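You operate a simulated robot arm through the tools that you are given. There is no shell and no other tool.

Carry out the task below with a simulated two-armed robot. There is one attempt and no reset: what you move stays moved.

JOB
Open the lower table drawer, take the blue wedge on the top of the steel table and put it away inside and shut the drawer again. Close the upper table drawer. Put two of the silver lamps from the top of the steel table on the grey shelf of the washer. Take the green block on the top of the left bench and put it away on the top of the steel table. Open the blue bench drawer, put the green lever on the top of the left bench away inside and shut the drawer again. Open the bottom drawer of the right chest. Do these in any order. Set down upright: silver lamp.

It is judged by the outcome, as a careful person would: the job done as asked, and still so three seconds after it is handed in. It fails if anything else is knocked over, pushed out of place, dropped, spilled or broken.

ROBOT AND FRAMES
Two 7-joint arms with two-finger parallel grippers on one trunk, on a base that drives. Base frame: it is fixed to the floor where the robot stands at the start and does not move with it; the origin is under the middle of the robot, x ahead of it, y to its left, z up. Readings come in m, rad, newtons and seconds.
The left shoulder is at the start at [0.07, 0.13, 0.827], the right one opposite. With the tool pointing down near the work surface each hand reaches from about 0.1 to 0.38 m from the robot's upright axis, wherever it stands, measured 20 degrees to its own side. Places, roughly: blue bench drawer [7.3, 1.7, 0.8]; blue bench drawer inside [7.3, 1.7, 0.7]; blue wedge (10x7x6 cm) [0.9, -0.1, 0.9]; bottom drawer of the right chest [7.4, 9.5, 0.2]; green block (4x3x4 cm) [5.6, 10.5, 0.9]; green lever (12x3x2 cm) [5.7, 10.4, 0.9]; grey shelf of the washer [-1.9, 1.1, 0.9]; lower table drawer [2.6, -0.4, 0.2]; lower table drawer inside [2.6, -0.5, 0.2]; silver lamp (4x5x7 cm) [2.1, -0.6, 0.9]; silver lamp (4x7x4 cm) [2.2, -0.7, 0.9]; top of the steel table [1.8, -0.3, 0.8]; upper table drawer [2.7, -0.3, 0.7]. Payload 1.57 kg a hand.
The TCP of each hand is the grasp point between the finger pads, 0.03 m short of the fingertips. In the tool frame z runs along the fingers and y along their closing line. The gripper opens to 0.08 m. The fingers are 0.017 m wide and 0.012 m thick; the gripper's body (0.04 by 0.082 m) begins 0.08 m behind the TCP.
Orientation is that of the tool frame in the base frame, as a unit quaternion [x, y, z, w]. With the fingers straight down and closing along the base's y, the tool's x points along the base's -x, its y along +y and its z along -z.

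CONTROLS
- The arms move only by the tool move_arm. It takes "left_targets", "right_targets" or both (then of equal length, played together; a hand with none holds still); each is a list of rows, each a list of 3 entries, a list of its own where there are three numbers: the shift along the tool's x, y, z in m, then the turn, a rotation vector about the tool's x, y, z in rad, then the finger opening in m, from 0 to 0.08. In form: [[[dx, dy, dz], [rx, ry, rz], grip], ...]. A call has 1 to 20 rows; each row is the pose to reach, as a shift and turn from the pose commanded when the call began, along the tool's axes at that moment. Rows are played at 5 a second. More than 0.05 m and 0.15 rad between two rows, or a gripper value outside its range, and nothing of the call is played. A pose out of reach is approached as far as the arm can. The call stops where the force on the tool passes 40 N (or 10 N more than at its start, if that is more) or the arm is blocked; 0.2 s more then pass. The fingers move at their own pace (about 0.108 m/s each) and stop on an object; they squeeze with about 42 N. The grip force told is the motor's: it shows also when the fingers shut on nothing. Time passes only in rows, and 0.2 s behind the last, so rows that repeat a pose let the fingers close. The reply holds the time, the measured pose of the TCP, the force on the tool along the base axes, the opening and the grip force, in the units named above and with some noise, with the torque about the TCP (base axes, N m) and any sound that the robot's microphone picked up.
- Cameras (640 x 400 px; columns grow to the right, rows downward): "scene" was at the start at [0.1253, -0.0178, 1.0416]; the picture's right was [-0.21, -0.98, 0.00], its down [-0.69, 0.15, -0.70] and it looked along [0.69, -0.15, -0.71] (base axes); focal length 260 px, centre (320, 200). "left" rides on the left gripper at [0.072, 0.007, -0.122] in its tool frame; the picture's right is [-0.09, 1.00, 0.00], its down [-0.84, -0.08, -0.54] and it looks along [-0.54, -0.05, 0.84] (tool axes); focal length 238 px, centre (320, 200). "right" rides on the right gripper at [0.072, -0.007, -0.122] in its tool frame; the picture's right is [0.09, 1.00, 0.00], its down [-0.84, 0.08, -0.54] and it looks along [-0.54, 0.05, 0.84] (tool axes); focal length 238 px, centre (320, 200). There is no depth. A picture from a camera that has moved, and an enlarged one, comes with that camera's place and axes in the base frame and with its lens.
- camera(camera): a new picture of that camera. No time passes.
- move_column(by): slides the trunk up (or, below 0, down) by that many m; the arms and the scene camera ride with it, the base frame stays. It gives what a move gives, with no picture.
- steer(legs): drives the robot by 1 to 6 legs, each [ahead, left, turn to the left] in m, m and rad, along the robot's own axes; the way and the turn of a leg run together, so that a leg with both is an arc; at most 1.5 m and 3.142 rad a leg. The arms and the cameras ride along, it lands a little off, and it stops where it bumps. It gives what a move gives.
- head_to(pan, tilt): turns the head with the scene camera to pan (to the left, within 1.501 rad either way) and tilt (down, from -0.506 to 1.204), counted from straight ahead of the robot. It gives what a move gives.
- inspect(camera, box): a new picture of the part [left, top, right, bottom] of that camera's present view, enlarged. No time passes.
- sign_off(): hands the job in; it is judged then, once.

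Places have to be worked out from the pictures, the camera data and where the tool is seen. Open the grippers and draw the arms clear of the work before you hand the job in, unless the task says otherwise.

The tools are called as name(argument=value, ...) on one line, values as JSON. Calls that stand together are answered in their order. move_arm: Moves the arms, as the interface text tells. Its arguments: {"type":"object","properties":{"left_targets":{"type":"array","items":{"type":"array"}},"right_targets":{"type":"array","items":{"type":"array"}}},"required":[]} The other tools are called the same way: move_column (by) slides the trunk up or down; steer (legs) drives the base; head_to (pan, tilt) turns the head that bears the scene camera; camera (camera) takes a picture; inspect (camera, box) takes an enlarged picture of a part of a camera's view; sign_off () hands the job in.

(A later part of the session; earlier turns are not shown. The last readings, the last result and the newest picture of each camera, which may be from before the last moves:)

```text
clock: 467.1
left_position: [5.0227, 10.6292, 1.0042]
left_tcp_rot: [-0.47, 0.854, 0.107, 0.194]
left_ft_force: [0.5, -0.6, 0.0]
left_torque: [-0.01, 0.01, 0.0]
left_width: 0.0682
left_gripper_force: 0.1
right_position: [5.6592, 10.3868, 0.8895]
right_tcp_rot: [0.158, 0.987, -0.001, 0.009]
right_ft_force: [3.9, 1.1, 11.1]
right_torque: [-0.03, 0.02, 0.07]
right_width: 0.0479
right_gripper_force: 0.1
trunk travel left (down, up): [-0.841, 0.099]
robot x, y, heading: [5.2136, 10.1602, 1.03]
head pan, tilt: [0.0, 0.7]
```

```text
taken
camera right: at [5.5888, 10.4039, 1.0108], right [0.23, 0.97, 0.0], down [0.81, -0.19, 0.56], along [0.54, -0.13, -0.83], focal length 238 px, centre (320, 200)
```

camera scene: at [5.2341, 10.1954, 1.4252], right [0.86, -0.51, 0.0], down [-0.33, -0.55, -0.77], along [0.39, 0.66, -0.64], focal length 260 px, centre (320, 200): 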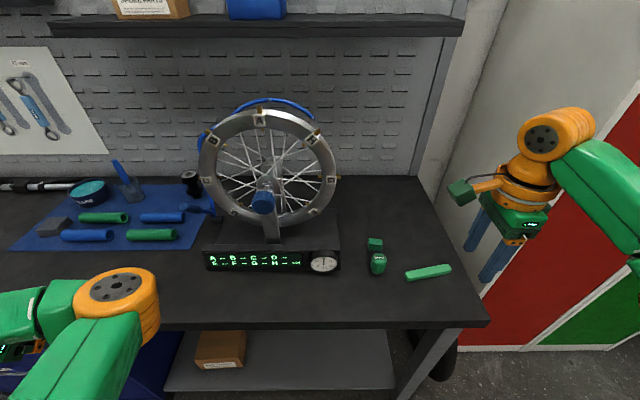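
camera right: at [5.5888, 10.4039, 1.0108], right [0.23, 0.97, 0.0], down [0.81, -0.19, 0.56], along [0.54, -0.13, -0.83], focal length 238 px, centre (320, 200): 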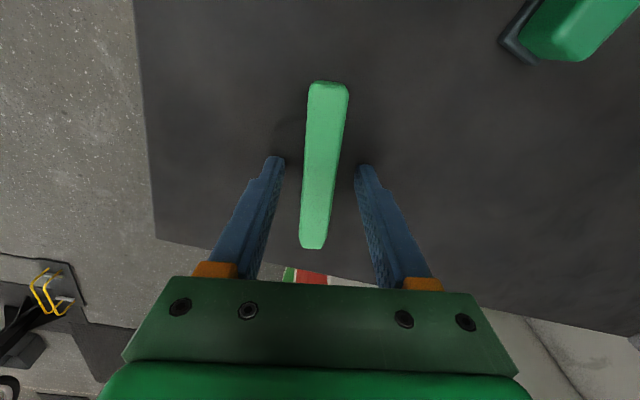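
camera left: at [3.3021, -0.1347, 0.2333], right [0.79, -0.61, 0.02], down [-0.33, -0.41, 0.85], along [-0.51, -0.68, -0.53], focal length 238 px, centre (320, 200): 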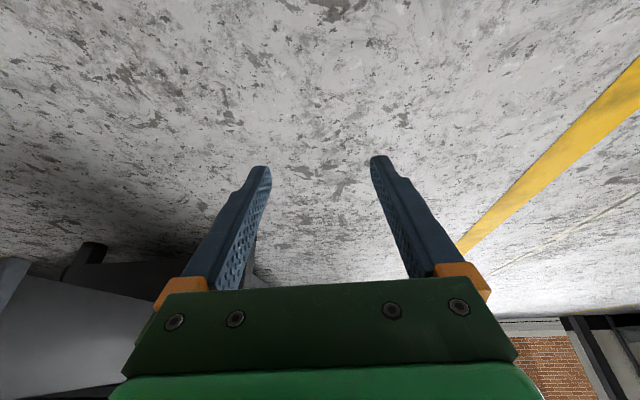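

The fingertips touch the bench lightly; I lift 2 mm and close on the lever.

move_arm(right_targets=[[[0, 0, -0.003], [0, 0, 0], 0.048], [[0, 0, -0.003], [0, 0, 0], 0.01], [[0, 0, -0.003], [0, 0, 0], 0.01], [[0, 0, -0.003], [0, 0, 0], 0.01], [[0, 0, -0.003], [0, 0, 0], 0.01]])

camera(camera="right")

```text
clock: 468.3
left_position: [5.0232, 10.6291, 1.003]
left_tcp_rot: [-0.47, 0.855, 0.107, 0.193]
left_ft_force: [0.2, -0.6, -0.5]
left_torque: [0.0, -0.02, -0.04]
left_width: 0.0678
left_gripper_force: 0.0
right_position: [5.6594, 10.3861, 0.8919]
right_tcp_rot: [0.159, 0.987, -0.003, 0.008]
right_ft_force: [0.1, 0.0, -0.4]
right_torque: [0.01, -0.02, -0.01]
right_width: 0.0205
right_gripper_force: 34.0
trunk travel left (down, up): [-0.841, 0.099]
robot x, y, heading: [5.2154, 10.1619, 1.028]
head pan, tilt: [0.0, 0.7]
```

```text
taken
camera right: at [5.589, 10.4044, 1.0125], right [0.23, 0.97, 0.0], down [0.81, -0.19, 0.56], along [0.54, -0.13, -0.83], focal length 238 px, centre (320, 200)
```

right: 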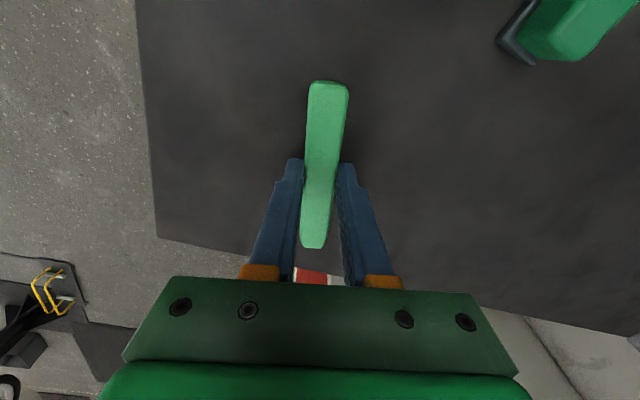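

The lever is gripped (2 cm wide). I lift it.

move_arm(right_targets=[[[0, 0, -0.02], [0, 0, 0], 0.01], [[0, 0, -0.05], [0, 0, 0], 0.01], [[0, 0, -0.09], [0, 0, 0], 0.01], [[0, 0, -0.13], [0, 0, 0], 0.01], [[0, 0, -0.17], [0, 0, 0], 0.01]])

steer(legs=[[-0.25, 0, 0.005]])

camera(camera="right")

camera(camera="scene")

```text
clock: 469.5
left_position: [5.0226, 10.6279, 1.0039]
left_tcp_rot: [-0.471, 0.854, 0.107, 0.192]
left_ft_force: [-0.1, 0.4, 0.2]
left_torque: [0.01, 0.0, 0.01]
left_width: 0.0681
left_gripper_force: 0.1
right_position: [5.6563, 10.3872, 1.0623]
right_tcp_rot: [0.159, 0.987, -0.003, 0.008]
right_ft_force: [-0.2, 0.4, -0.2]
right_torque: [0.0, 0.0, -0.01]
right_width: 0.0206
right_gripper_force: 34.3
trunk travel left (down, up): [-0.841, 0.099]
robot x, y, heading: [5.2145, 10.1618, 1.033]
head pan, tilt: [0.0, 0.7]
```

```text
clock: 471.3
left_position: [4.8944, 10.417, 1.0019]
left_tcp_rot: [-0.473, 0.853, 0.107, 0.192]
left_ft_force: [-0.1, 0.1, 0.1]
left_torque: [0.01, 0.02, 0.01]
left_width: 0.0681
left_gripper_force: 0.1
right_position: [5.5292, 10.1782, 1.0628]
right_tcp_rot: [0.157, 0.988, -0.004, 0.007]
right_ft_force: [-0.1, -0.3, -0.4]
right_torque: [0.0, 0.03, 0.0]
right_width: 0.0207
right_gripper_force: 33.8
trunk travel left (down, up): [-0.841, 0.099]
robot x, y, heading: [5.0831, 9.9445, 1.033]
head pan, tilt: [0.0, 0.7]
```

```text
taken
camera right: at [5.4586, 10.196, 1.182], right [0.22, 0.98, -0.01], down [0.81, -0.18, 0.56], along [0.54, -0.13, -0.83], focal length 238 px, centre (320, 200)
```

right: 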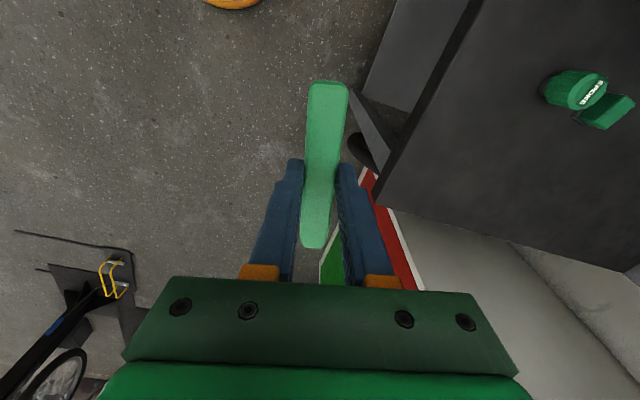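

```text
taken
camera scene: at [5.1527, 10.0637, 1.4247], right [0.86, -0.51, 0.0], down [-0.33, -0.56, -0.76], along [0.39, 0.66, -0.65], focal length 260 px, centre (320, 200)
```

scene: 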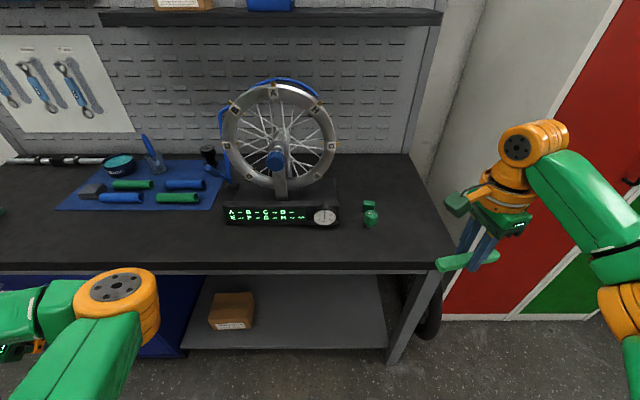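

The lever is secure. Now the block with the left hand: I bring the left hand back to its front working pose.

move_arm(left_targets=[[[-0.0182, -0.0286, 0.0086], [0, 0, 0], 0.07], [[-0.0364, -0.0571, 0.0172], [0, 0, 0], 0.07], [[-0.0546, -0.0857, 0.0258], [0, 0, 0], 0.07], [[-0.0729, -0.1143, 0.0345], [0, 0, 0], 0.07], [[-0.0911, -0.1429, 0.0431], [0, 0, 0], 0.07], [[-0.1093, -0.1714, 0.0517], [0, 0, 0], 0.07], [[-0.1275, -0.2, 0.0603], [0, 0, 0], 0.07]])

camera(camera="scene")

inspect(camera="scene", box=[330, 180, 410, 240])

```text
clock: 472.9
left_position: [5.1369, 10.4291, 1.0069]
left_tcp_rot: [-0.474, 0.852, 0.109, 0.193]
left_ft_force: [0.7, 0.4, -0.8]
left_torque: [-0.02, 0.01, -0.01]
left_width: 0.0698
left_gripper_force: 0.2
right_position: [5.5286, 10.1777, 1.0622]
right_tcp_rot: [0.157, 0.988, -0.003, 0.008]
right_ft_force: [-0.4, -0.8, -0.6]
right_torque: [0.0, 0.0, 0.0]
right_width: 0.0208
right_gripper_force: 34.0
trunk travel left (down, up): [-0.841, 0.099]
robot x, y, heading: [5.0873, 9.9448, 1.036]
head pan, tilt: [0.0, 0.7]
```

```text
taken
camera scene: at [5.1526, 10.0612, 1.425], right [0.86, -0.51, 0.0], down [-0.33, -0.55, -0.76], along [0.39, 0.66, -0.64], focal length 260 px, centre (320, 200)
```

scene: 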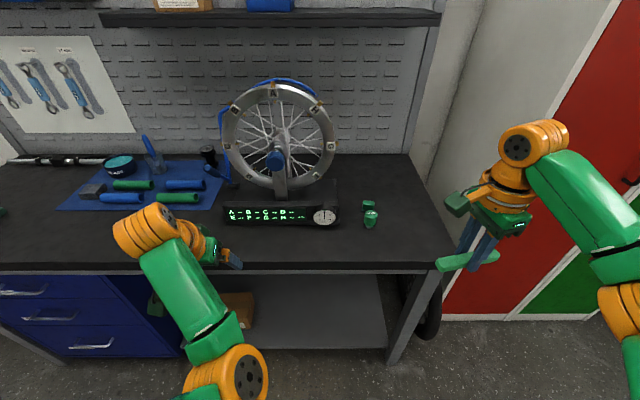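

```text
6.67 times, centred on (370, 210) of scene
camera zoom: at [5.1526, 10.0612, 1.425], right [0.86, -0.51, 0.0], down [-0.33, -0.55, -0.76], along [0.39, 0.66, -0.64], focal length 1737 px, centre (-13, 133)
```

zoom: 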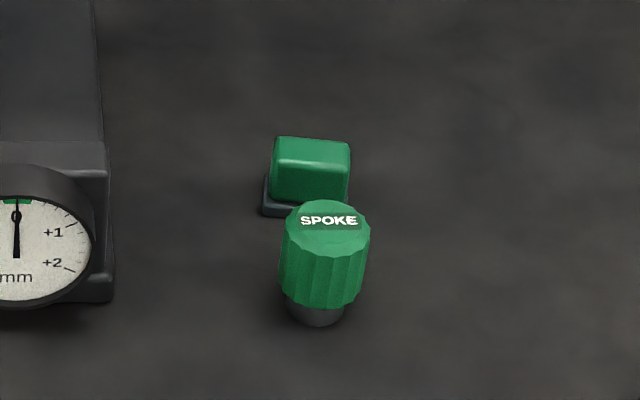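

The rectangular green piece (4 cm wide, on a dark base) is the block; the round "SPOKE" knob stays. I first pull the right hand (lever) back so it keeps clear of the lockers, then move in front of the block.

move_arm(right_targets=[[[0.0065, -0.029, 0], [0, 0, 0], 0.01], [[0.013, -0.058, 0], [0, 0, 0], 0.01], [[0.0195, -0.088, 0], [0, 0, 0], 0.01], [[0.026, -0.117, 0], [0, 0, 0], 0.01]])

steer(legs=[[0.0, -0.353, 0.0], [0.2, 0, 0]])

camera(camera="scene")

camera(camera="left")

```text
clock: 473.9
left_position: [5.1358, 10.4275, 1.0062]
left_tcp_rot: [-0.473, 0.853, 0.108, 0.192]
left_ft_force: [0.1, 0.0, 0.0]
left_torque: [-0.03, 0.03, -0.03]
left_width: 0.07
left_gripper_force: 0.0
right_position: [5.4677, 10.0709, 1.0612]
right_tcp_rot: [0.156, 0.988, -0.002, 0.007]
right_ft_force: [-0.2, 0.0, -0.1]
right_torque: [0.03, -0.02, 0.03]
right_width: 0.0205
right_gripper_force: 33.5
trunk travel left (down, up): [-0.841, 0.099]
robot x, y, heading: [5.0882, 9.9409, 1.04]
head pan, tilt: [0.0, 0.7]
```

```text
clock: 477.4
left_position: [5.5399, 10.4165, 1.0063]
left_tcp_rot: [-0.474, 0.852, 0.11, 0.193]
left_ft_force: [-1.0, -0.6, 0.8]
left_torque: [0.01, -0.03, 0.02]
left_width: 0.0698
left_gripper_force: 0.0
right_position: [5.8738, 10.0599, 1.0623]
right_tcp_rot: [0.156, 0.988, -0.001, 0.009]
right_ft_force: [0.0, 0.2, -0.5]
right_torque: [-0.01, -0.01, 0.03]
right_width: 0.0207
right_gripper_force: 34.2
trunk travel left (down, up): [-0.841, 0.099]
robot x, y, heading: [5.4946, 9.9366, 1.036]
head pan, tilt: [0.0, 0.7]
```

```text
taken
camera scene: at [5.5562, 10.0481, 1.4254], right [0.86, -0.51, 0.0], down [-0.33, -0.55, -0.77], along [0.39, 0.66, -0.64], focal length 260 px, centre (320, 200)
```

scene: 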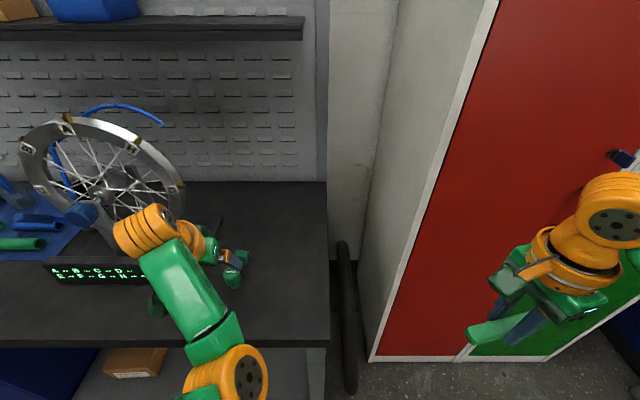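

```text
taken
camera left: at [5.4738, 10.3198, 1.0861], right [-0.8, 0.59, 0.04], down [0.34, 0.4, 0.85], along [0.49, 0.7, -0.52], focal length 238 px, centre (320, 200)
```

left: 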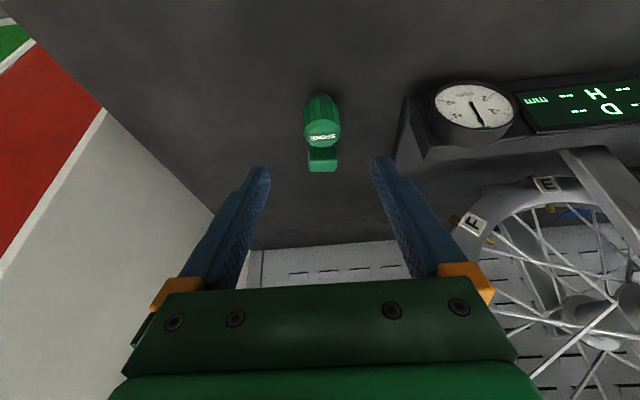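

inspect(camera="left", box=[270, 80, 380, 190])

inspect(camera="scene", box=[190, 220, 270, 300])

```text
3.64 times, centred on (325, 135) of left
camera zoom: at [5.4738, 10.3198, 1.0861], right [-0.8, 0.59, 0.04], down [0.34, 0.4, 0.85], along [0.49, 0.7, -0.52], focal length 867 px, centre (302, 436)
```

zoom: 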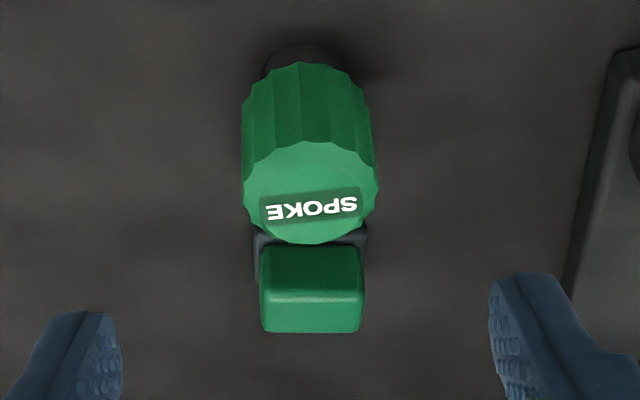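

```text
5.00 times, centred on (230, 260) of scene
camera zoom: at [5.5562, 10.0481, 1.4254], right [0.86, -0.51, 0.0], down [-0.33, -0.55, -0.77], along [0.39, 0.66, -0.64], focal length 1303 px, centre (770, -100)
```

zoom: 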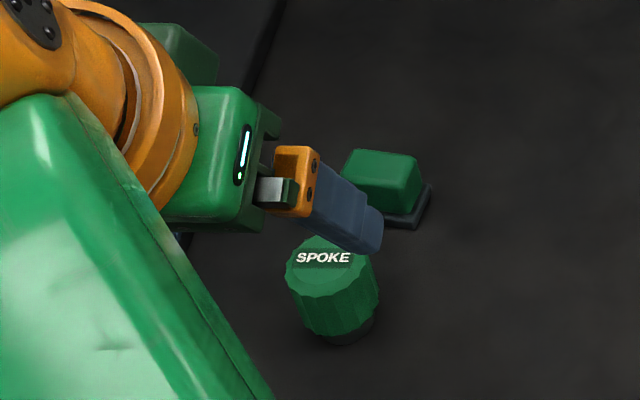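

The block is aligned with the left tool and 0.119 m ahead. I drive 8 cm closer and check.

steer(legs=[[0.08, 0, 0]])

camera(camera="left")

```text
clock: 478.5
left_position: [5.5788, 10.4841, 1.0079]
left_tcp_rot: [-0.475, 0.851, 0.112, 0.193]
left_ft_force: [0.0, -0.4, 0.7]
left_torque: [0.04, -0.01, 0.01]
left_width: 0.0698
left_gripper_force: 0.0
right_position: [5.914, 10.1281, 1.0637]
right_tcp_rot: [0.155, 0.988, 0.0, 0.009]
right_ft_force: [0.1, -0.2, 0.5]
right_torque: [-0.01, -0.06, 0.0]
right_width: 0.0207
right_gripper_force: 34.1
trunk travel left (down, up): [-0.841, 0.099]
robot x, y, heading: [5.5354, 10.0037, 1.04]
head pan, tilt: [0.0, 0.7]
```

```text
taken
camera left: at [5.5131, 10.3869, 1.087], right [-0.8, 0.59, 0.05], down [0.34, 0.4, 0.85], along [0.49, 0.7, -0.52], focal length 238 px, centre (320, 200)
```

left: 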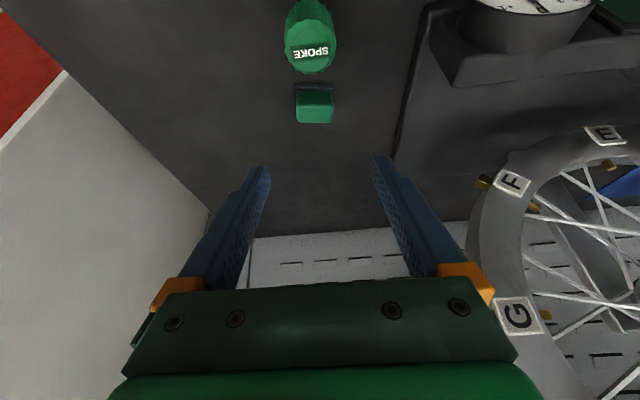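

move_arm(left_targets=[[[-0.0171, -0.0025, 0.0083], [0, 0, 0], 0.07], [[-0.0342, -0.005, 0.0165], [0, 0, 0], 0.07], [[-0.0218, -0.005, 0.0422], [0, 0, 0], 0.07], [[-0.0094, -0.005, 0.0678], [0, 0, 0], 0.07], [[-0.0094, -0.005, 0.0678], [0, 0, 0], 0.07]])

camera(camera="left")

```text
clock: 479.7
left_position: [5.605, 10.5186, 0.9483]
left_tcp_rot: [-0.475, 0.852, 0.11, 0.191]
left_ft_force: [-0.2, 0.1, -0.2]
left_torque: [0.03, 0.0, 0.0]
left_width: 0.0701
left_gripper_force: 0.0
right_position: [5.9167, 10.1311, 1.0623]
right_tcp_rot: [0.156, 0.988, -0.002, 0.008]
right_ft_force: [0.6, 0.7, -0.9]
right_torque: [0.03, 0.01, 0.02]
right_width: 0.0206
right_gripper_force: 33.8
trunk travel left (down, up): [-0.841, 0.099]
robot x, y, heading: [5.5352, 10.0065, 1.038]
head pan, tilt: [0.0, 0.7]
```

```text
taken
camera left: at [5.5396, 10.4211, 1.0277], right [-0.8, 0.59, 0.05], down [0.34, 0.4, 0.85], along [0.49, 0.7, -0.53], focal length 238 px, centre (320, 200)
```

left: 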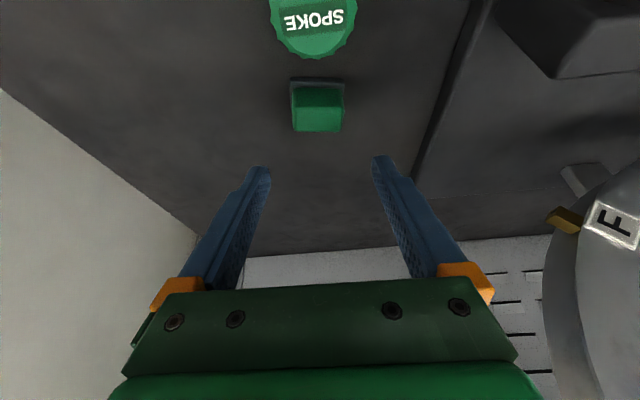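

move_arm(left_targets=[[[0.0115, 0, 0.0133], [0, 0, 0], 0.07], [[0.0195, 0, 0.03], [0, 0, 0], 0.07], [[0.028, 0, 0.0464], [0, 0, 0], 0.07], [[0.028, 0, 0.0464], [0, 0, 0], 0.07]])

camera(camera="left")

```text
clock: 480.7
left_position: [5.6029, 10.5129, 0.8929]
left_tcp_rot: [-0.474, 0.852, 0.111, 0.192]
left_ft_force: [-1.2, -0.1, 0.0]
left_torque: [0.01, 0.02, -0.05]
left_width: 0.07
left_gripper_force: 0.0
right_position: [5.9155, 10.131, 1.0615]
right_tcp_rot: [0.155, 0.988, -0.002, 0.008]
right_ft_force: [-0.3, -0.5, -0.3]
right_torque: [0.01, -0.01, 0.03]
right_width: 0.0206
right_gripper_force: 33.8
trunk travel left (down, up): [-0.841, 0.099]
robot x, y, heading: [5.5333, 10.0019, 1.041]
head pan, tilt: [0.0, 0.7]
```

```text
taken
camera left: at [5.5364, 10.4168, 0.9735], right [-0.8, 0.59, 0.05], down [0.34, 0.4, 0.85], along [0.49, 0.7, -0.53], focal length 238 px, centre (320, 200)
```

left: 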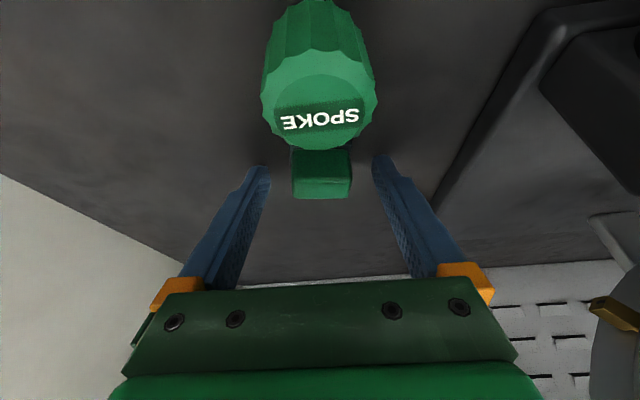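

The block is centred between the left fingers; the knob is clear. I close the gripper.

move_arm(left_targets=[[[0, 0, 0], [0, 0, 0], 0.02], [[0, 0, 0], [0, 0, 0], 0.02], [[0, 0, 0], [0, 0, 0], 0.02], [[0, 0, 0], [0, 0, 0], 0.02]])

camera(camera="left")

```text
clock: 481.7
left_position: [5.6024, 10.5146, 0.8936]
left_tcp_rot: [-0.475, 0.852, 0.111, 0.191]
left_ft_force: [1.5, -0.5, 0.2]
left_torque: [0.02, 0.03, 0.0]
left_width: 0.039
left_gripper_force: 42.0
right_position: [5.9153, 10.1325, 1.0622]
right_tcp_rot: [0.155, 0.988, -0.002, 0.008]
right_ft_force: [-0.9, 0.0, 0.2]
right_torque: [0.0, 0.0, -0.02]
right_width: 0.0205
right_gripper_force: 34.3
trunk travel left (down, up): [-0.841, 0.099]
robot x, y, heading: [5.5308, 10.0016, 1.044]
head pan, tilt: [0.0, 0.7]
```

```text
taken
camera left: at [5.5365, 10.4168, 0.9737], right [-0.8, 0.59, 0.05], down [0.34, 0.4, 0.85], along [0.49, 0.7, -0.53], focal length 238 px, centre (320, 200)
```

left: 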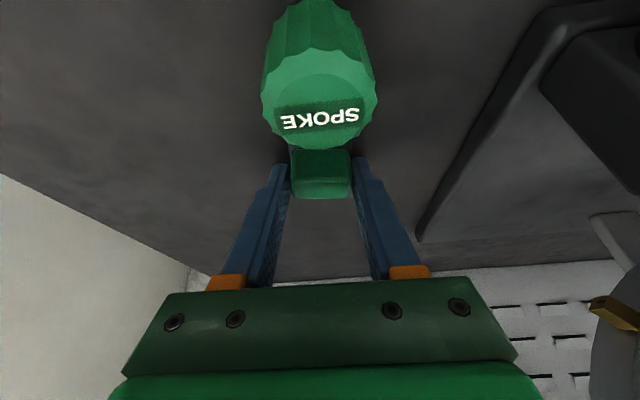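

Gripped (3.9 cm). I lift straight up and then back the robot away.

move_arm(left_targets=[[[-0.0087, 0, -0.018], [0, 0, 0], 0.02], [[-0.0218, 0, -0.045], [0, 0, 0], 0.02], [[-0.0392, 0, -0.081], [0, 0, 0], 0.02], [[-0.0566, 0, -0.117], [0, 0, 0], 0.02], [[-0.0653, 0, -0.135], [0, 0, 0], 0.02]])

steer(legs=[[-0.3, 0, 0]])

camera(camera="scene")

camera(camera="left")

```text
clock: 482.9
left_position: [5.6044, 10.5133, 1.0448]
left_tcp_rot: [-0.474, 0.852, 0.11, 0.192]
left_ft_force: [0.2, -0.2, -0.4]
left_torque: [0.0, 0.02, 0.01]
left_width: 0.0393
left_gripper_force: 42.2
right_position: [5.9172, 10.1317, 1.0611]
right_tcp_rot: [0.157, 0.988, -0.002, 0.007]
right_ft_force: [0.8, -1.0, -0.9]
right_torque: [0.02, 0.0, -0.03]
right_width: 0.0206
right_gripper_force: 34.0
trunk travel left (down, up): [-0.841, 0.099]
robot x, y, heading: [5.5345, 10.0069, 1.041]
head pan, tilt: [0.0, 0.7]
```

```text
clock: 484.9
left_position: [5.4497, 10.2565, 1.0428]
left_tcp_rot: [-0.476, 0.852, 0.11, 0.191]
left_ft_force: [0.4, -0.4, -0.9]
left_torque: [-0.04, -0.02, 0.01]
left_width: 0.0394
left_gripper_force: 41.9
right_position: [5.7644, 9.8756, 1.061]
right_tcp_rot: [0.154, 0.988, -0.004, 0.007]
right_ft_force: [0.6, 0.3, -0.2]
right_torque: [0.02, -0.01, 0.0]
right_width: 0.0206
right_gripper_force: 33.7
trunk travel left (down, up): [-0.841, 0.099]
robot x, y, heading: [5.3802, 9.746, 1.038]
head pan, tilt: [0.0, 0.7]
```

```text
taken
camera scene: at [5.4471, 9.8627, 1.4247], right [0.86, -0.51, 0.0], down [-0.33, -0.56, -0.76], along [0.39, 0.66, -0.65], focal length 260 px, centre (320, 200)
```

scene: 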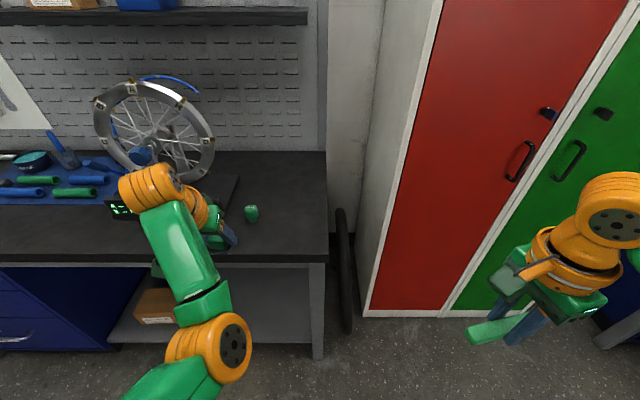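

```text
taken
camera left: at [5.3842, 10.1588, 1.1228], right [-0.81, 0.59, 0.05], down [0.34, 0.4, 0.85], along [0.48, 0.7, -0.53], focal length 238 px, centre (320, 200)
```

left: 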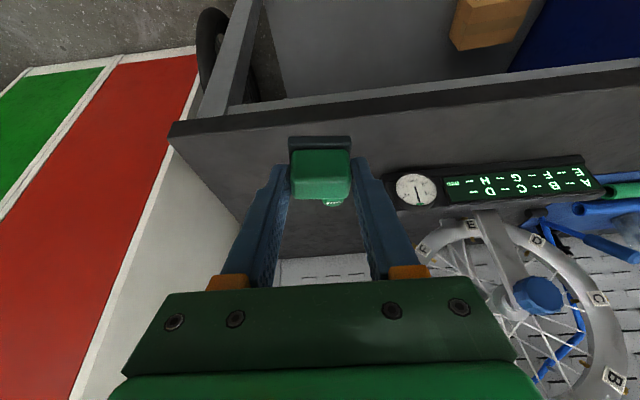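

Both items are held; the knob stayed put. I back off, turn around and retrace the known free route to the blue bench drawer.

steer(legs=[[0, -0.3, 0], [-1.4, 0, 0], [0, 0, -1.571], [0, 0, -1.571]])

head_to(pan=0.0, tilt=0.4)

camera(camera="scene")

```text
clock: 501.2
left_position: [4.8649, 7.8714, 1.0434]
left_tcp_rot: [0.848, 0.482, -0.19, 0.112]
left_ft_force: [0.4, 0.4, -0.3]
left_torque: [0.0, 0.01, 0.01]
left_width: 0.0384
left_gripper_force: 41.8
right_position: [4.5454, 8.2499, 1.0617]
right_tcp_rot: [0.989, -0.148, -0.007, -0.003]
right_ft_force: [1.5, 0.3, -0.1]
right_torque: [0.01, -0.01, 0.0]
right_width: 0.0207
right_gripper_force: 34.2
trunk travel left (down, up): [-0.841, 0.099]
robot x, y, heading: [4.9237, 8.3832, -2.09]
head pan, tilt: [0.0, 0.7]
```

```text
clock: 502.0
left_position: [4.8631, 7.8715, 1.0451]
left_tcp_rot: [0.848, 0.482, -0.19, 0.112]
left_ft_force: [-0.5, 0.7, -0.5]
left_torque: [0.0, 0.0, -0.01]
left_width: 0.0387
left_gripper_force: 41.7
right_position: [4.545, 8.2503, 1.0614]
right_tcp_rot: [0.989, -0.147, -0.008, -0.002]
right_ft_force: [0.1, -0.5, 0.4]
right_torque: [-0.02, -0.01, -0.01]
right_width: 0.0204
right_gripper_force: 33.8
trunk travel left (down, up): [-0.841, 0.099]
robot x, y, heading: [4.9259, 8.3843, -2.085]
head pan, tilt: [0.0, 0.4]
```

```text
taken
camera scene: at [4.8503, 8.2584, 1.4518], right [-0.87, 0.49, 0.0], down [0.19, 0.34, -0.92], along [-0.46, -0.8, -0.39], focal length 260 px, centre (320, 200)
```

scene: 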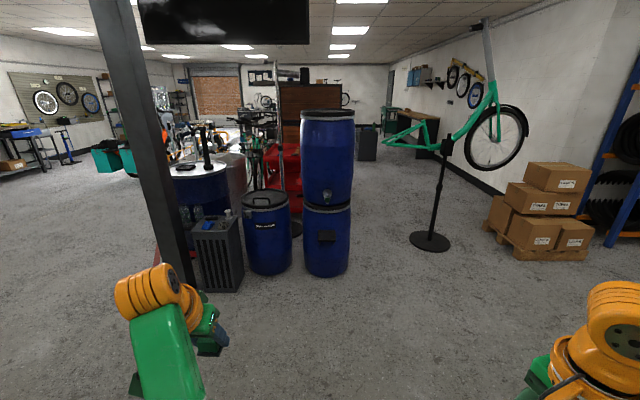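

steer(legs=[[0.4, 0, -0.024], [0, 1.5, 0], [0, 0.55, 0], [1.5, 0, 0]])

camera(camera="scene")

```text
clock: 521.3
left_position: [5.6582, 5.1796, 1.043]
left_tcp_rot: [0.852, 0.475, -0.191, 0.11]
left_ft_force: [0.1, -0.5, -0.4]
left_torque: [0.01, 0.01, 0.0]
left_width: 0.0384
left_gripper_force: 42.2
right_position: [5.3461, 5.5617, 1.0619]
right_tcp_rot: [0.988, -0.154, -0.007, -0.002]
right_ft_force: [0.0, -1.2, -0.5]
right_torque: [0.0, 0.05, -0.02]
right_width: 0.0205
right_gripper_force: 34.7
trunk travel left (down, up): [-0.841, 0.099]
robot x, y, heading: [5.7289, 5.6902, -2.102]
head pan, tilt: [0.0, 0.4]
```

```text
taken
camera scene: at [5.6501, 5.5658, 1.4519], right [-0.86, 0.51, 0.0], down [0.2, 0.34, -0.92], along [-0.47, -0.79, -0.39], focal length 260 px, centre (320, 200)
```

scene: 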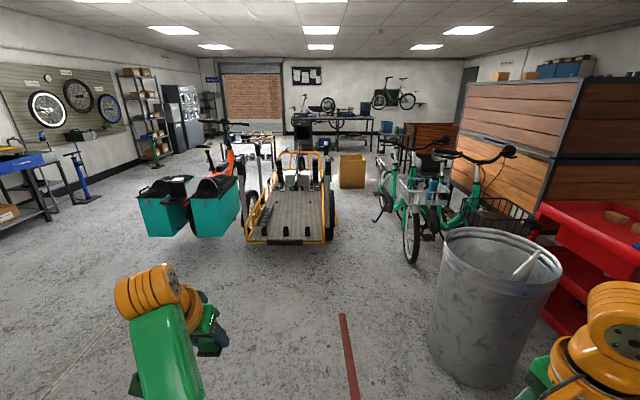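

steer(legs=[[0.9, 0.5, 0], [0.5, 1.0, 0], [0.3, 0.55, 0], [0, 0, 1.571]])

head_to(pan=-0.4, tilt=0.5)

camera(camera="scene")

```text
clock: 538.8
left_position: [7.1271, 3.1154, 1.0436]
left_tcp_rot: [0.271, 0.937, -0.058, 0.213]
left_ft_force: [-0.4, 0.0, -0.4]
left_torque: [-0.01, 0.02, -0.02]
left_width: 0.0384
left_gripper_force: 42.0
right_position: [6.7439, 2.8059, 1.0622]
right_tcp_rot: [0.81, 0.586, -0.007, 0.004]
right_ft_force: [-0.7, -0.1, 0.8]
right_torque: [0.0, 0.01, 0.01]
right_width: 0.0207
right_gripper_force: 34.4
trunk travel left (down, up): [-0.841, 0.099]
robot x, y, heading: [6.6209, 3.187, -0.541]
head pan, tilt: [0.0, 0.4]
```

```text
clock: 539.7
left_position: [7.1272, 3.115, 1.0437]
left_tcp_rot: [0.271, 0.937, -0.058, 0.212]
left_ft_force: [0.3, -0.2, 0.4]
left_torque: [0.01, 0.01, 0.02]
left_width: 0.0387
left_gripper_force: 42.2
right_position: [6.7437, 2.805, 1.062]
right_tcp_rot: [0.811, 0.586, -0.007, 0.004]
right_ft_force: [0.4, 0.0, -0.4]
right_torque: [0.0, -0.03, 0.01]
right_width: 0.0206
right_gripper_force: 34.3
trunk travel left (down, up): [-0.841, 0.099]
robot x, y, heading: [6.6188, 3.1853, -0.543]
head pan, tilt: [-0.4, 0.499]
```

```text
taken
camera scene: at [6.7115, 3.0885, 1.4428], right [-0.81, -0.59, 0.0], down [-0.28, 0.39, -0.88], along [0.52, -0.71, -0.48], focal length 260 px, centre (320, 200)
```

scene: 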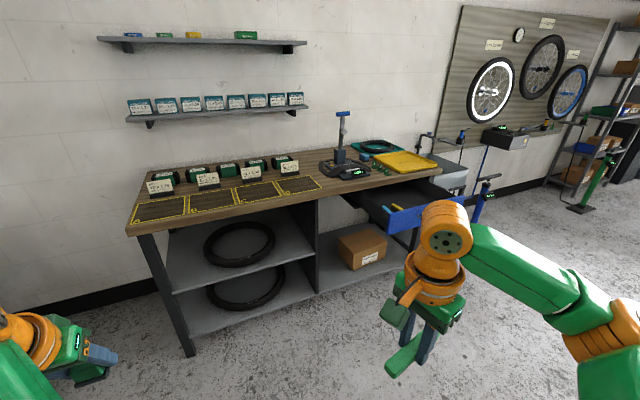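

I see the open drawer on the right. I strafe right so the right hand (lever) lines up with the drawer's free right half.

steer(legs=[[0, -0.78, 0.0], [0.3, 0, 0]])

head_to(pan=-0.1, tilt=0.8)

camera(camera="scene")

```text
clock: 545.6
left_position: [6.979, 2.2862, 1.0449]
left_tcp_rot: [0.27, 0.937, -0.058, 0.214]
left_ft_force: [-0.8, 1.2, 0.0]
left_torque: [0.03, -0.01, 0.01]
left_width: 0.0388
left_gripper_force: 41.7
right_position: [6.5954, 1.977, 1.062]
right_tcp_rot: [0.81, 0.586, -0.007, 0.006]
right_ft_force: [-0.3, 0.0, 0.0]
right_torque: [0.01, 0.01, -0.04]
right_width: 0.0206
right_gripper_force: 33.9
trunk travel left (down, up): [-0.841, 0.099]
robot x, y, heading: [6.4689, 2.3564, -0.544]
head pan, tilt: [-0.4, 0.499]
```

```text
clock: 546.4
left_position: [6.9815, 2.2854, 1.0444]
left_tcp_rot: [0.271, 0.937, -0.057, 0.212]
left_ft_force: [0.2, 0.5, -0.3]
left_torque: [0.0, -0.01, 0.0]
left_width: 0.0382
left_gripper_force: 42.2
right_position: [6.5971, 1.9764, 1.0613]
right_tcp_rot: [0.811, 0.585, -0.008, 0.004]
right_ft_force: [0.3, 0.8, -0.2]
right_torque: [-0.02, -0.01, 0.01]
right_width: 0.0207
right_gripper_force: 34.0
trunk travel left (down, up): [-0.841, 0.099]
robot x, y, heading: [6.4721, 2.3574, -0.542]
head pan, tilt: [-0.099, 0.799]
```

```text
taken
camera scene: at [6.5757, 2.2838, 1.4168], right [-0.6, -0.8, 0.0], down [-0.57, 0.43, -0.7], along [0.56, -0.42, -0.72], focal length 260 px, centre (320, 200)
```

scene: 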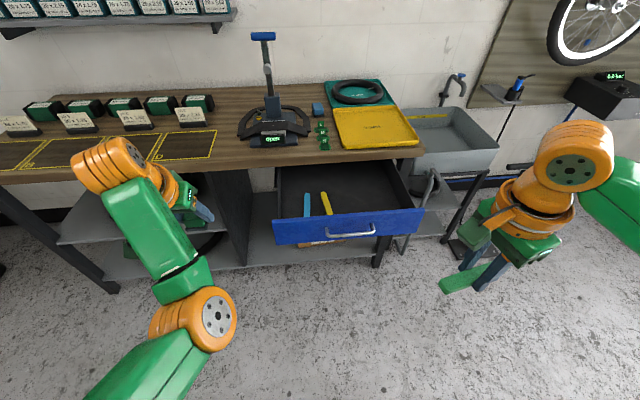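

The right half of the drawer is free (blue and yellow levers are at the left). I extend the right hand slightly with aligned yaw, then drive forward over the drawer.

move_arm(right_targets=[[[0, 0.026, 0], [0, 0, 0.054], 0.01], [[0, 0.051, 0], [0, 0, 0.108], 0.01], [[0, 0.077, 0], [0, 0, 0.162], 0.01], [[0, 0.1024, 0], [0, 0, 0.217], 0.01]])

steer(legs=[[0.34, 0, 0.003]])

camera(camera="right")

camera(camera="scene")

```text
clock: 547.4
left_position: [6.9815, 2.2856, 1.0433]
left_tcp_rot: [0.271, 0.937, -0.059, 0.212]
left_ft_force: [0.2, -0.8, -0.1]
left_torque: [0.0, 0.02, -0.02]
left_width: 0.0388
left_gripper_force: 41.9
right_position: [6.6961, 1.943, 1.061]
right_tcp_rot: [0.869, 0.494, -0.008, 0.004]
right_ft_force: [0.5, 0.1, -0.8]
right_torque: [-0.01, 0.0, 0.0]
right_width: 0.0208
right_gripper_force: 33.9
trunk travel left (down, up): [-0.841, 0.099]
robot x, y, heading: [6.4722, 2.3585, -0.54]
head pan, tilt: [-0.099, 0.799]
```

```text
clock: 549.6
left_position: [7.2725, 2.1118, 1.0446]
left_tcp_rot: [0.269, 0.937, -0.058, 0.214]
left_ft_force: [-1.0, -0.5, -1.1]
left_torque: [0.01, -0.04, -0.03]
left_width: 0.0386
left_gripper_force: 42.4
right_position: [6.986, 1.7697, 1.0629]
right_tcp_rot: [0.869, 0.495, -0.007, 0.004]
right_ft_force: [1.4, 1.3, 0.3]
right_torque: [0.0, -0.05, -0.03]
right_width: 0.0205
right_gripper_force: 34.6
trunk travel left (down, up): [-0.841, 0.099]
robot x, y, heading: [6.7658, 2.1831, -0.536]
head pan, tilt: [-0.099, 0.799]
```

```text
taken
camera right: at [7.0196, 1.8379, 1.1829], right [0.9, -0.43, 0.0], down [-0.36, -0.75, 0.56], along [-0.24, -0.5, -0.83], focal length 238 px, centre (320, 200)
```

right: 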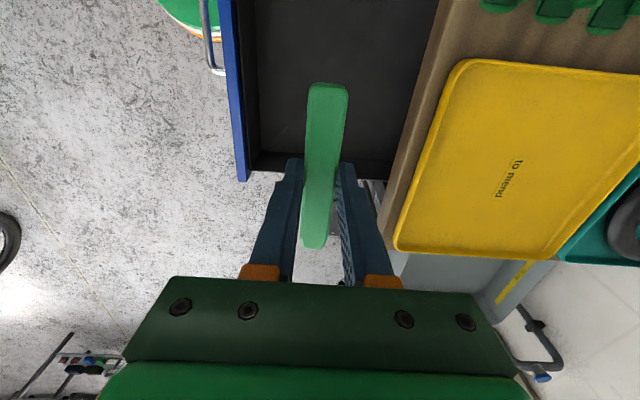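

```text
taken
camera scene: at [6.8668, 2.1101, 1.417], right [-0.6, -0.8, 0.0], down [-0.58, 0.43, -0.7], along [0.56, -0.42, -0.72], focal length 260 px, centre (320, 200)
```

scene: 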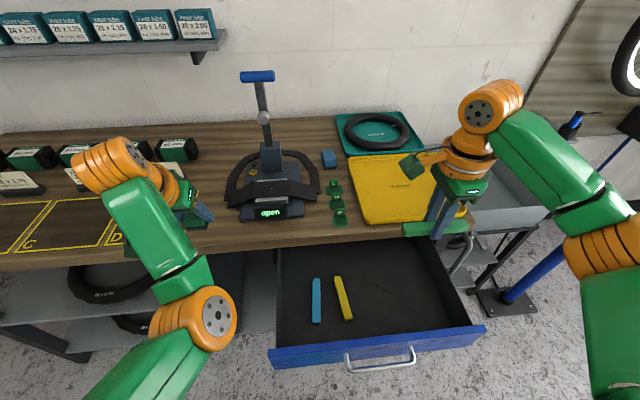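

The lever is above the free part of the drawer. I shift it 1.5 cm left and lower it into the drawer.

move_arm(right_targets=[[[0.008, 0, 0.03], [0, 0, 0], 0.01], [[0.015, 0, 0.07], [0, 0, 0], 0.01], [[0.015, 0, 0.11], [0, 0, 0], 0.01], [[0.015, 0, 0.15], [0, 0, 0], 0.01], [[0.015, 0, 0.19], [0, 0, 0], 0.01], [[0.015, 0, 0.23], [0, 0, 0], 0.01], [[0.015, 0, 0.23], [0, 0, 0], 0.01]])

camera(camera="right")

camera(camera="scene")

```text
clock: 551.2
left_position: [7.2743, 2.1115, 1.0443]
left_tcp_rot: [0.27, 0.937, -0.059, 0.214]
left_ft_force: [0.0, -0.1, -0.1]
left_torque: [-0.03, 0.0, -0.01]
left_width: 0.0385
left_gripper_force: 41.6
right_position: [6.9952, 1.7791, 0.8312]
right_tcp_rot: [0.868, 0.496, -0.008, 0.004]
right_ft_force: [0.9, 0.1, 0.5]
right_torque: [0.04, 0.0, 0.02]
right_width: 0.0206
right_gripper_force: 34.4
trunk travel left (down, up): [-0.841, 0.099]
robot x, y, heading: [6.7641, 2.1839, -0.537]
head pan, tilt: [-0.099, 0.799]
```

```text
taken
camera right: at [7.0276, 1.8467, 0.9516], right [0.9, -0.43, 0.0], down [-0.36, -0.75, 0.56], along [-0.24, -0.5, -0.83], focal length 238 px, centre (320, 200)
```

right: 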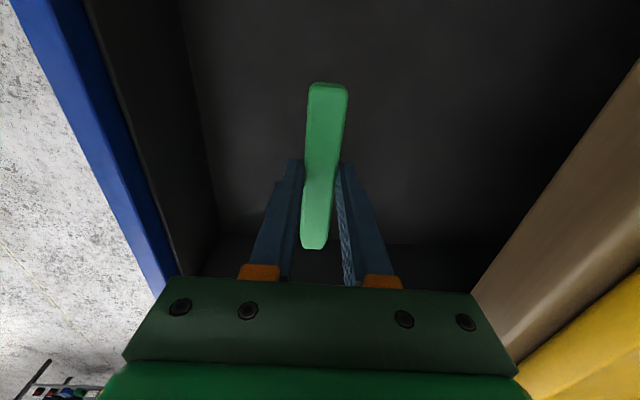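

```text
taken
camera scene: at [6.8687, 2.1089, 1.4168], right [-0.6, -0.8, 0.0], down [-0.58, 0.43, -0.7], along [0.56, -0.41, -0.72], focal length 260 px, centre (320, 200)
```

scene: 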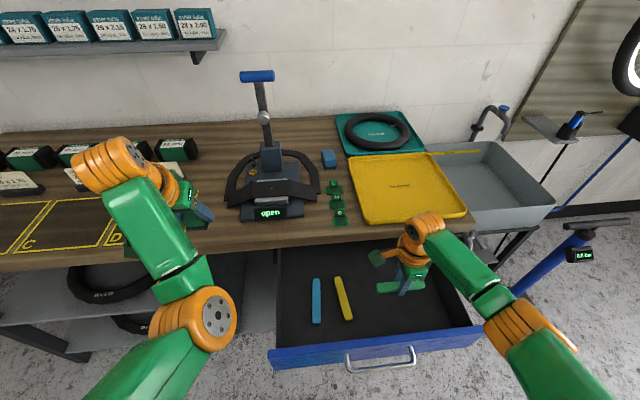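

I continue down in small steps until contact.

move_arm(right_targets=[[[0, 0, 0.01], [0, 0, 0], 0.01], [[0, 0, 0.02], [0, 0, 0], 0.01], [[0, 0, 0.03], [0, 0, 0], 0.01], [[0, 0, 0.037], [0, 0, 0], 0.01], [[0, 0, 0.044], [0, 0, 0], 0.01]])

camera(camera="right")

```text
clock: 552.4
left_position: [7.2738, 2.1114, 1.044]
left_tcp_rot: [0.269, 0.938, -0.058, 0.213]
left_ft_force: [0.0, 0.1, -0.7]
left_torque: [-0.03, 0.0, -0.03]
left_width: 0.0389
left_gripper_force: 41.9
right_position: [6.9944, 1.7787, 0.7857]
right_tcp_rot: [0.869, 0.495, -0.005, 0.005]
right_ft_force: [0.8, -0.3, 0.1]
right_torque: [0.01, 0.02, -0.01]
right_width: 0.0207
right_gripper_force: 34.1
trunk travel left (down, up): [-0.841, 0.099]
robot x, y, heading: [6.7633, 2.185, -0.539]
head pan, tilt: [-0.099, 0.799]
```

```text
taken
camera right: at [7.0272, 1.8458, 0.9075], right [0.9, -0.43, 0.0], down [-0.36, -0.75, 0.56], along [-0.24, -0.5, -0.83], focal length 238 px, centre (320, 200)
```

right: 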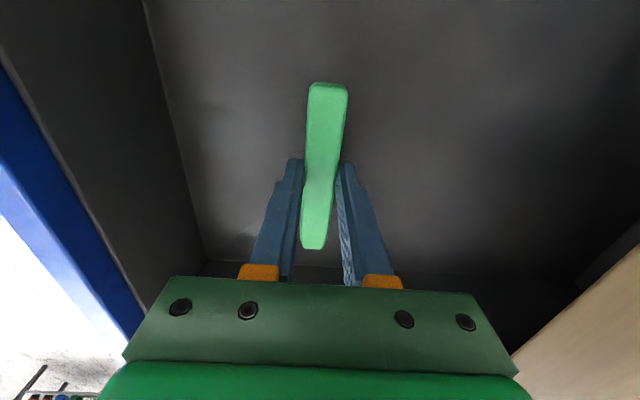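

move_arm(right_targets=[[[0, 0, 0.006], [0, 0, 0], 0.01], [[0, 0, 0.012], [0, 0, 0], 0.01], [[0, 0, 0.018], [0, 0, 0], 0.01], [[0, 0, 0.024], [0, 0, 0], 0.01], [[0, 0, 0.03], [0, 0, 0], 0.01]])

```text
clock: 553.6
left_position: [7.2682, 2.1162, 1.0468]
left_tcp_rot: [0.269, 0.937, -0.06, 0.217]
left_ft_force: [0.1, -0.6, -1.2]
left_torque: [-0.01, -0.04, 0.01]
left_width: 0.0384
left_gripper_force: 41.7
right_position: [6.9902, 1.7782, 0.7617]
right_tcp_rot: [0.868, 0.496, -0.007, 0.009]
right_ft_force: [-1.2, -3.6, 31.0]
right_torque: [0.19, 0.14, -0.03]
right_width: 0.0206
right_gripper_force: 34.0
trunk travel left (down, up): [-0.841, 0.099]
robot x, y, heading: [6.763, 2.1824, -0.537]
head pan, tilt: [-0.099, 0.799]
```

Contact with the drawer floor. I ease off, release the lever and lift the hand out.

move_arm(right_targets=[[[0, 0, -0.005], [0, 0, 0], 0.01], [[0, 0, -0.005], [0, 0, 0], 0.03], [[0, 0, -0.005], [0, 0, 0], 0.045], [[0, 0, -0.005], [0, 0, 0], 0.045]])

move_arm(right_targets=[[[0, 0, -0.02], [0, 0, 0], 0.045], [[0, 0, -0.06], [0, 0, 0], 0.045], [[0, 0, -0.1], [0, 0, 0], 0.045], [[0, 0, -0.14], [0, 0, 0], 0.045], [[0, 0, -0.18], [0, 0, 0], 0.045], [[0, 0, -0.22], [0, 0, 0], 0.045], [[0, 0, -0.26], [0, 0, 0], 0.045]])

camera(camera="right")

camera(camera="scene")

```text
clock: 554.6
left_position: [7.2745, 2.1117, 1.042]
left_tcp_rot: [0.269, 0.938, -0.058, 0.213]
left_ft_force: [0.0, 0.3, 0.1]
left_torque: [0.01, 0.0, 0.01]
left_width: 0.0388
left_gripper_force: 42.0
right_position: [6.9934, 1.7765, 0.7624]
right_tcp_rot: [0.868, 0.496, -0.008, 0.004]
right_ft_force: [-0.5, -0.2, 0.0]
right_torque: [-0.02, -0.01, 0.01]
right_width: 0.045
right_gripper_force: 0.1
trunk travel left (down, up): [-0.841, 0.099]
robot x, y, heading: [6.7563, 2.1804, -0.536]
head pan, tilt: [-0.099, 0.799]
```

```text
clock: 556.2
left_position: [7.2757, 2.1123, 1.0433]
left_tcp_rot: [0.269, 0.938, -0.058, 0.213]
left_ft_force: [-0.1, -0.5, -0.2]
left_torque: [0.03, -0.02, -0.01]
left_width: 0.0384
left_gripper_force: 42.0
right_position: [6.9962, 1.7824, 1.0236]
right_tcp_rot: [0.869, 0.494, -0.009, 0.005]
right_ft_force: [-0.1, 0.2, -0.3]
right_torque: [-0.01, -0.01, -0.02]
right_width: 0.0451
right_gripper_force: 0.0
trunk travel left (down, up): [-0.841, 0.099]
robot x, y, heading: [6.7621, 2.1844, -0.533]
head pan, tilt: [-0.099, 0.799]
```

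```text
taken
camera right: at [7.0287, 1.8505, 1.1441], right [0.9, -0.43, 0.0], down [-0.36, -0.75, 0.56], along [-0.24, -0.5, -0.83], focal length 238 px, centre (320, 200)
```

right: 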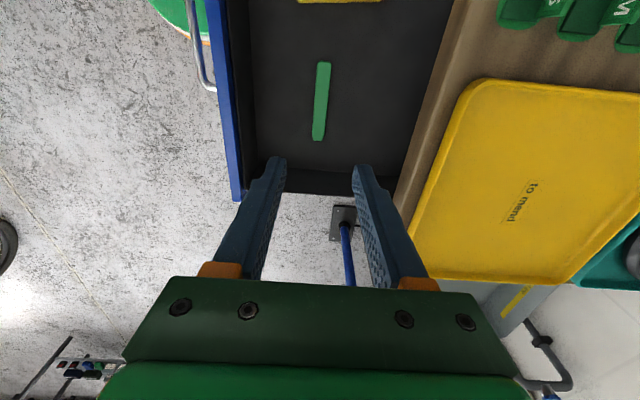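

```text
taken
camera scene: at [6.8689, 2.1098, 1.4168], right [-0.6, -0.8, 0.0], down [-0.58, 0.43, -0.7], along [0.56, -0.42, -0.72], focal length 260 px, centre (320, 200)
```

scene: 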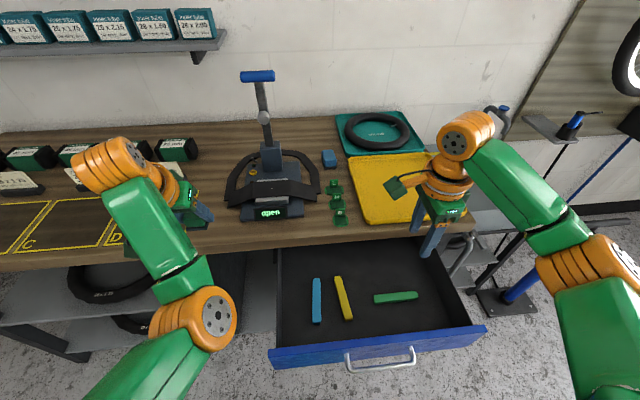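

The green lever lies in the drawer. To shut it I back off, lower the column and set the right tool horizontal again to push the panel.

steer(legs=[[-0.48, 0, 0]])

move_column(by=-0.24)

move_arm(right_targets=[[[0, 0.015, 0], [-0.12, 0, 0], 0.0], [[0, 0.03, 0], [-0.24, 0, 0], 0.0], [[0, 0.045, 0], [-0.36, 0, 0], 0.0], [[0, 0.06, 0], [-0.48, 0, 0], 0.0], [[0, 0.075, 0], [-0.6, 0, 0], 0.0], [[0, 0.09, 0], [-0.72, 0, 0], 0.0], [[0, 0.105, 0], [-0.84, 0, 0], 0.0], [[0, 0.12, 0], [-0.96, 0, 0], 0.0], [[0, 0.135, 0], [-1.08, 0, 0], 0.0], [[0, 0.145, 0], [-1.2, 0, 0], 0.0], [[0, 0.155, 0], [-1.32, 0, 0], 0.0], [[0, 0.16, 0], [-1.44, 0, 0], 0.0], [[0, 0.16, 0], [-1.55, 0, 0], 0.0]])

camera(camera="right")

camera(camera="scene")

```text
clock: 559.1
left_position: [6.8614, 2.3577, 1.0434]
left_tcp_rot: [0.271, 0.937, -0.058, 0.212]
left_ft_force: [0.0, 0.4, -0.2]
left_torque: [0.03, 0.01, -0.03]
left_width: 0.0383
left_gripper_force: 42.4
right_position: [6.5816, 2.0284, 1.0221]
right_tcp_rot: [0.869, 0.495, -0.006, 0.003]
right_ft_force: [-0.9, -0.5, -1.1]
right_torque: [-0.01, 0.02, -0.02]
right_width: 0.0451
right_gripper_force: 0.0
trunk travel left (down, up): [-0.841, 0.099]
robot x, y, heading: [6.3555, 2.4317, -0.542]
head pan, tilt: [-0.099, 0.799]
```

```text
clock: 561.6
left_position: [6.8606, 2.3565, 0.8031]
left_tcp_rot: [0.271, 0.937, -0.058, 0.213]
left_ft_force: [0.6, -0.2, 0.7]
left_torque: [0.01, -0.02, 0.01]
left_width: 0.0385
left_gripper_force: 41.9
right_position: [6.5801, 2.0289, 0.7822]
right_tcp_rot: [0.87, 0.494, -0.006, 0.005]
right_ft_force: [0.3, -0.3, -0.3]
right_torque: [-0.01, 0.02, 0.0]
right_width: 0.045
right_gripper_force: 0.0
trunk travel left (down, up): [-0.601, 0.339]
robot x, y, heading: [6.3517, 2.4318, -0.545]
head pan, tilt: [-0.099, 0.799]
```

```text
clock: 564.4
left_position: [6.86, 2.3574, 0.8034]
left_tcp_rot: [0.271, 0.937, -0.059, 0.214]
left_ft_force: [-0.2, -0.1, 0.3]
left_torque: [0.04, 0.01, 0.03]
left_width: 0.0387
left_gripper_force: 42.5
right_position: [6.7186, 1.9461, 0.7836]
right_tcp_rot: [0.618, 0.357, 0.34, 0.612]
right_ft_force: [0.2, -0.6, -0.8]
right_torque: [0.02, -0.01, -0.01]
right_width: 0.0
right_gripper_force: 21.2
trunk travel left (down, up): [-0.601, 0.339]
robot x, y, heading: [6.3487, 2.4308, -0.546]
head pan, tilt: [-0.099, 0.799]
```

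```text
taken
camera right: at [6.6509, 2.0718, 0.7775], right [0.07, 0.08, 0.99], down [-0.89, -0.44, 0.1], along [0.45, -0.89, 0.04], focal length 238 px, centre (320, 200)
```

right: 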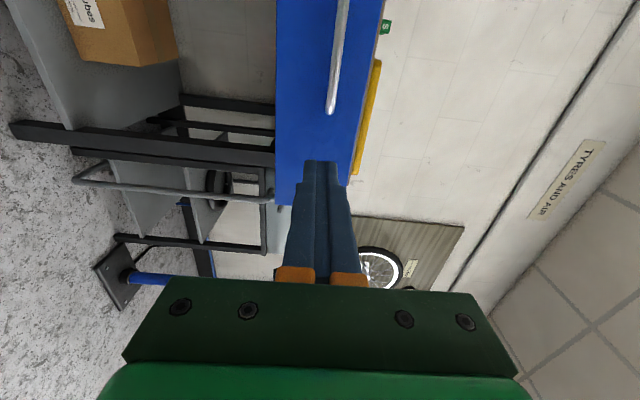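

```text
taken
camera scene: at [6.4549, 2.3567, 1.1768], right [-0.6, -0.8, 0.0], down [-0.57, 0.43, -0.7], along [0.56, -0.42, -0.72], focal length 260 px, centre (320, 200)
```

scene: 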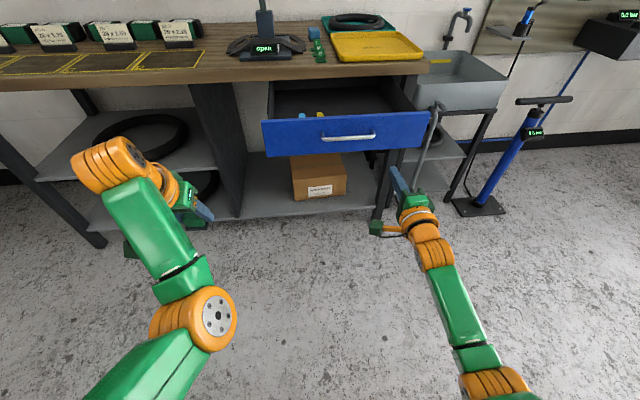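

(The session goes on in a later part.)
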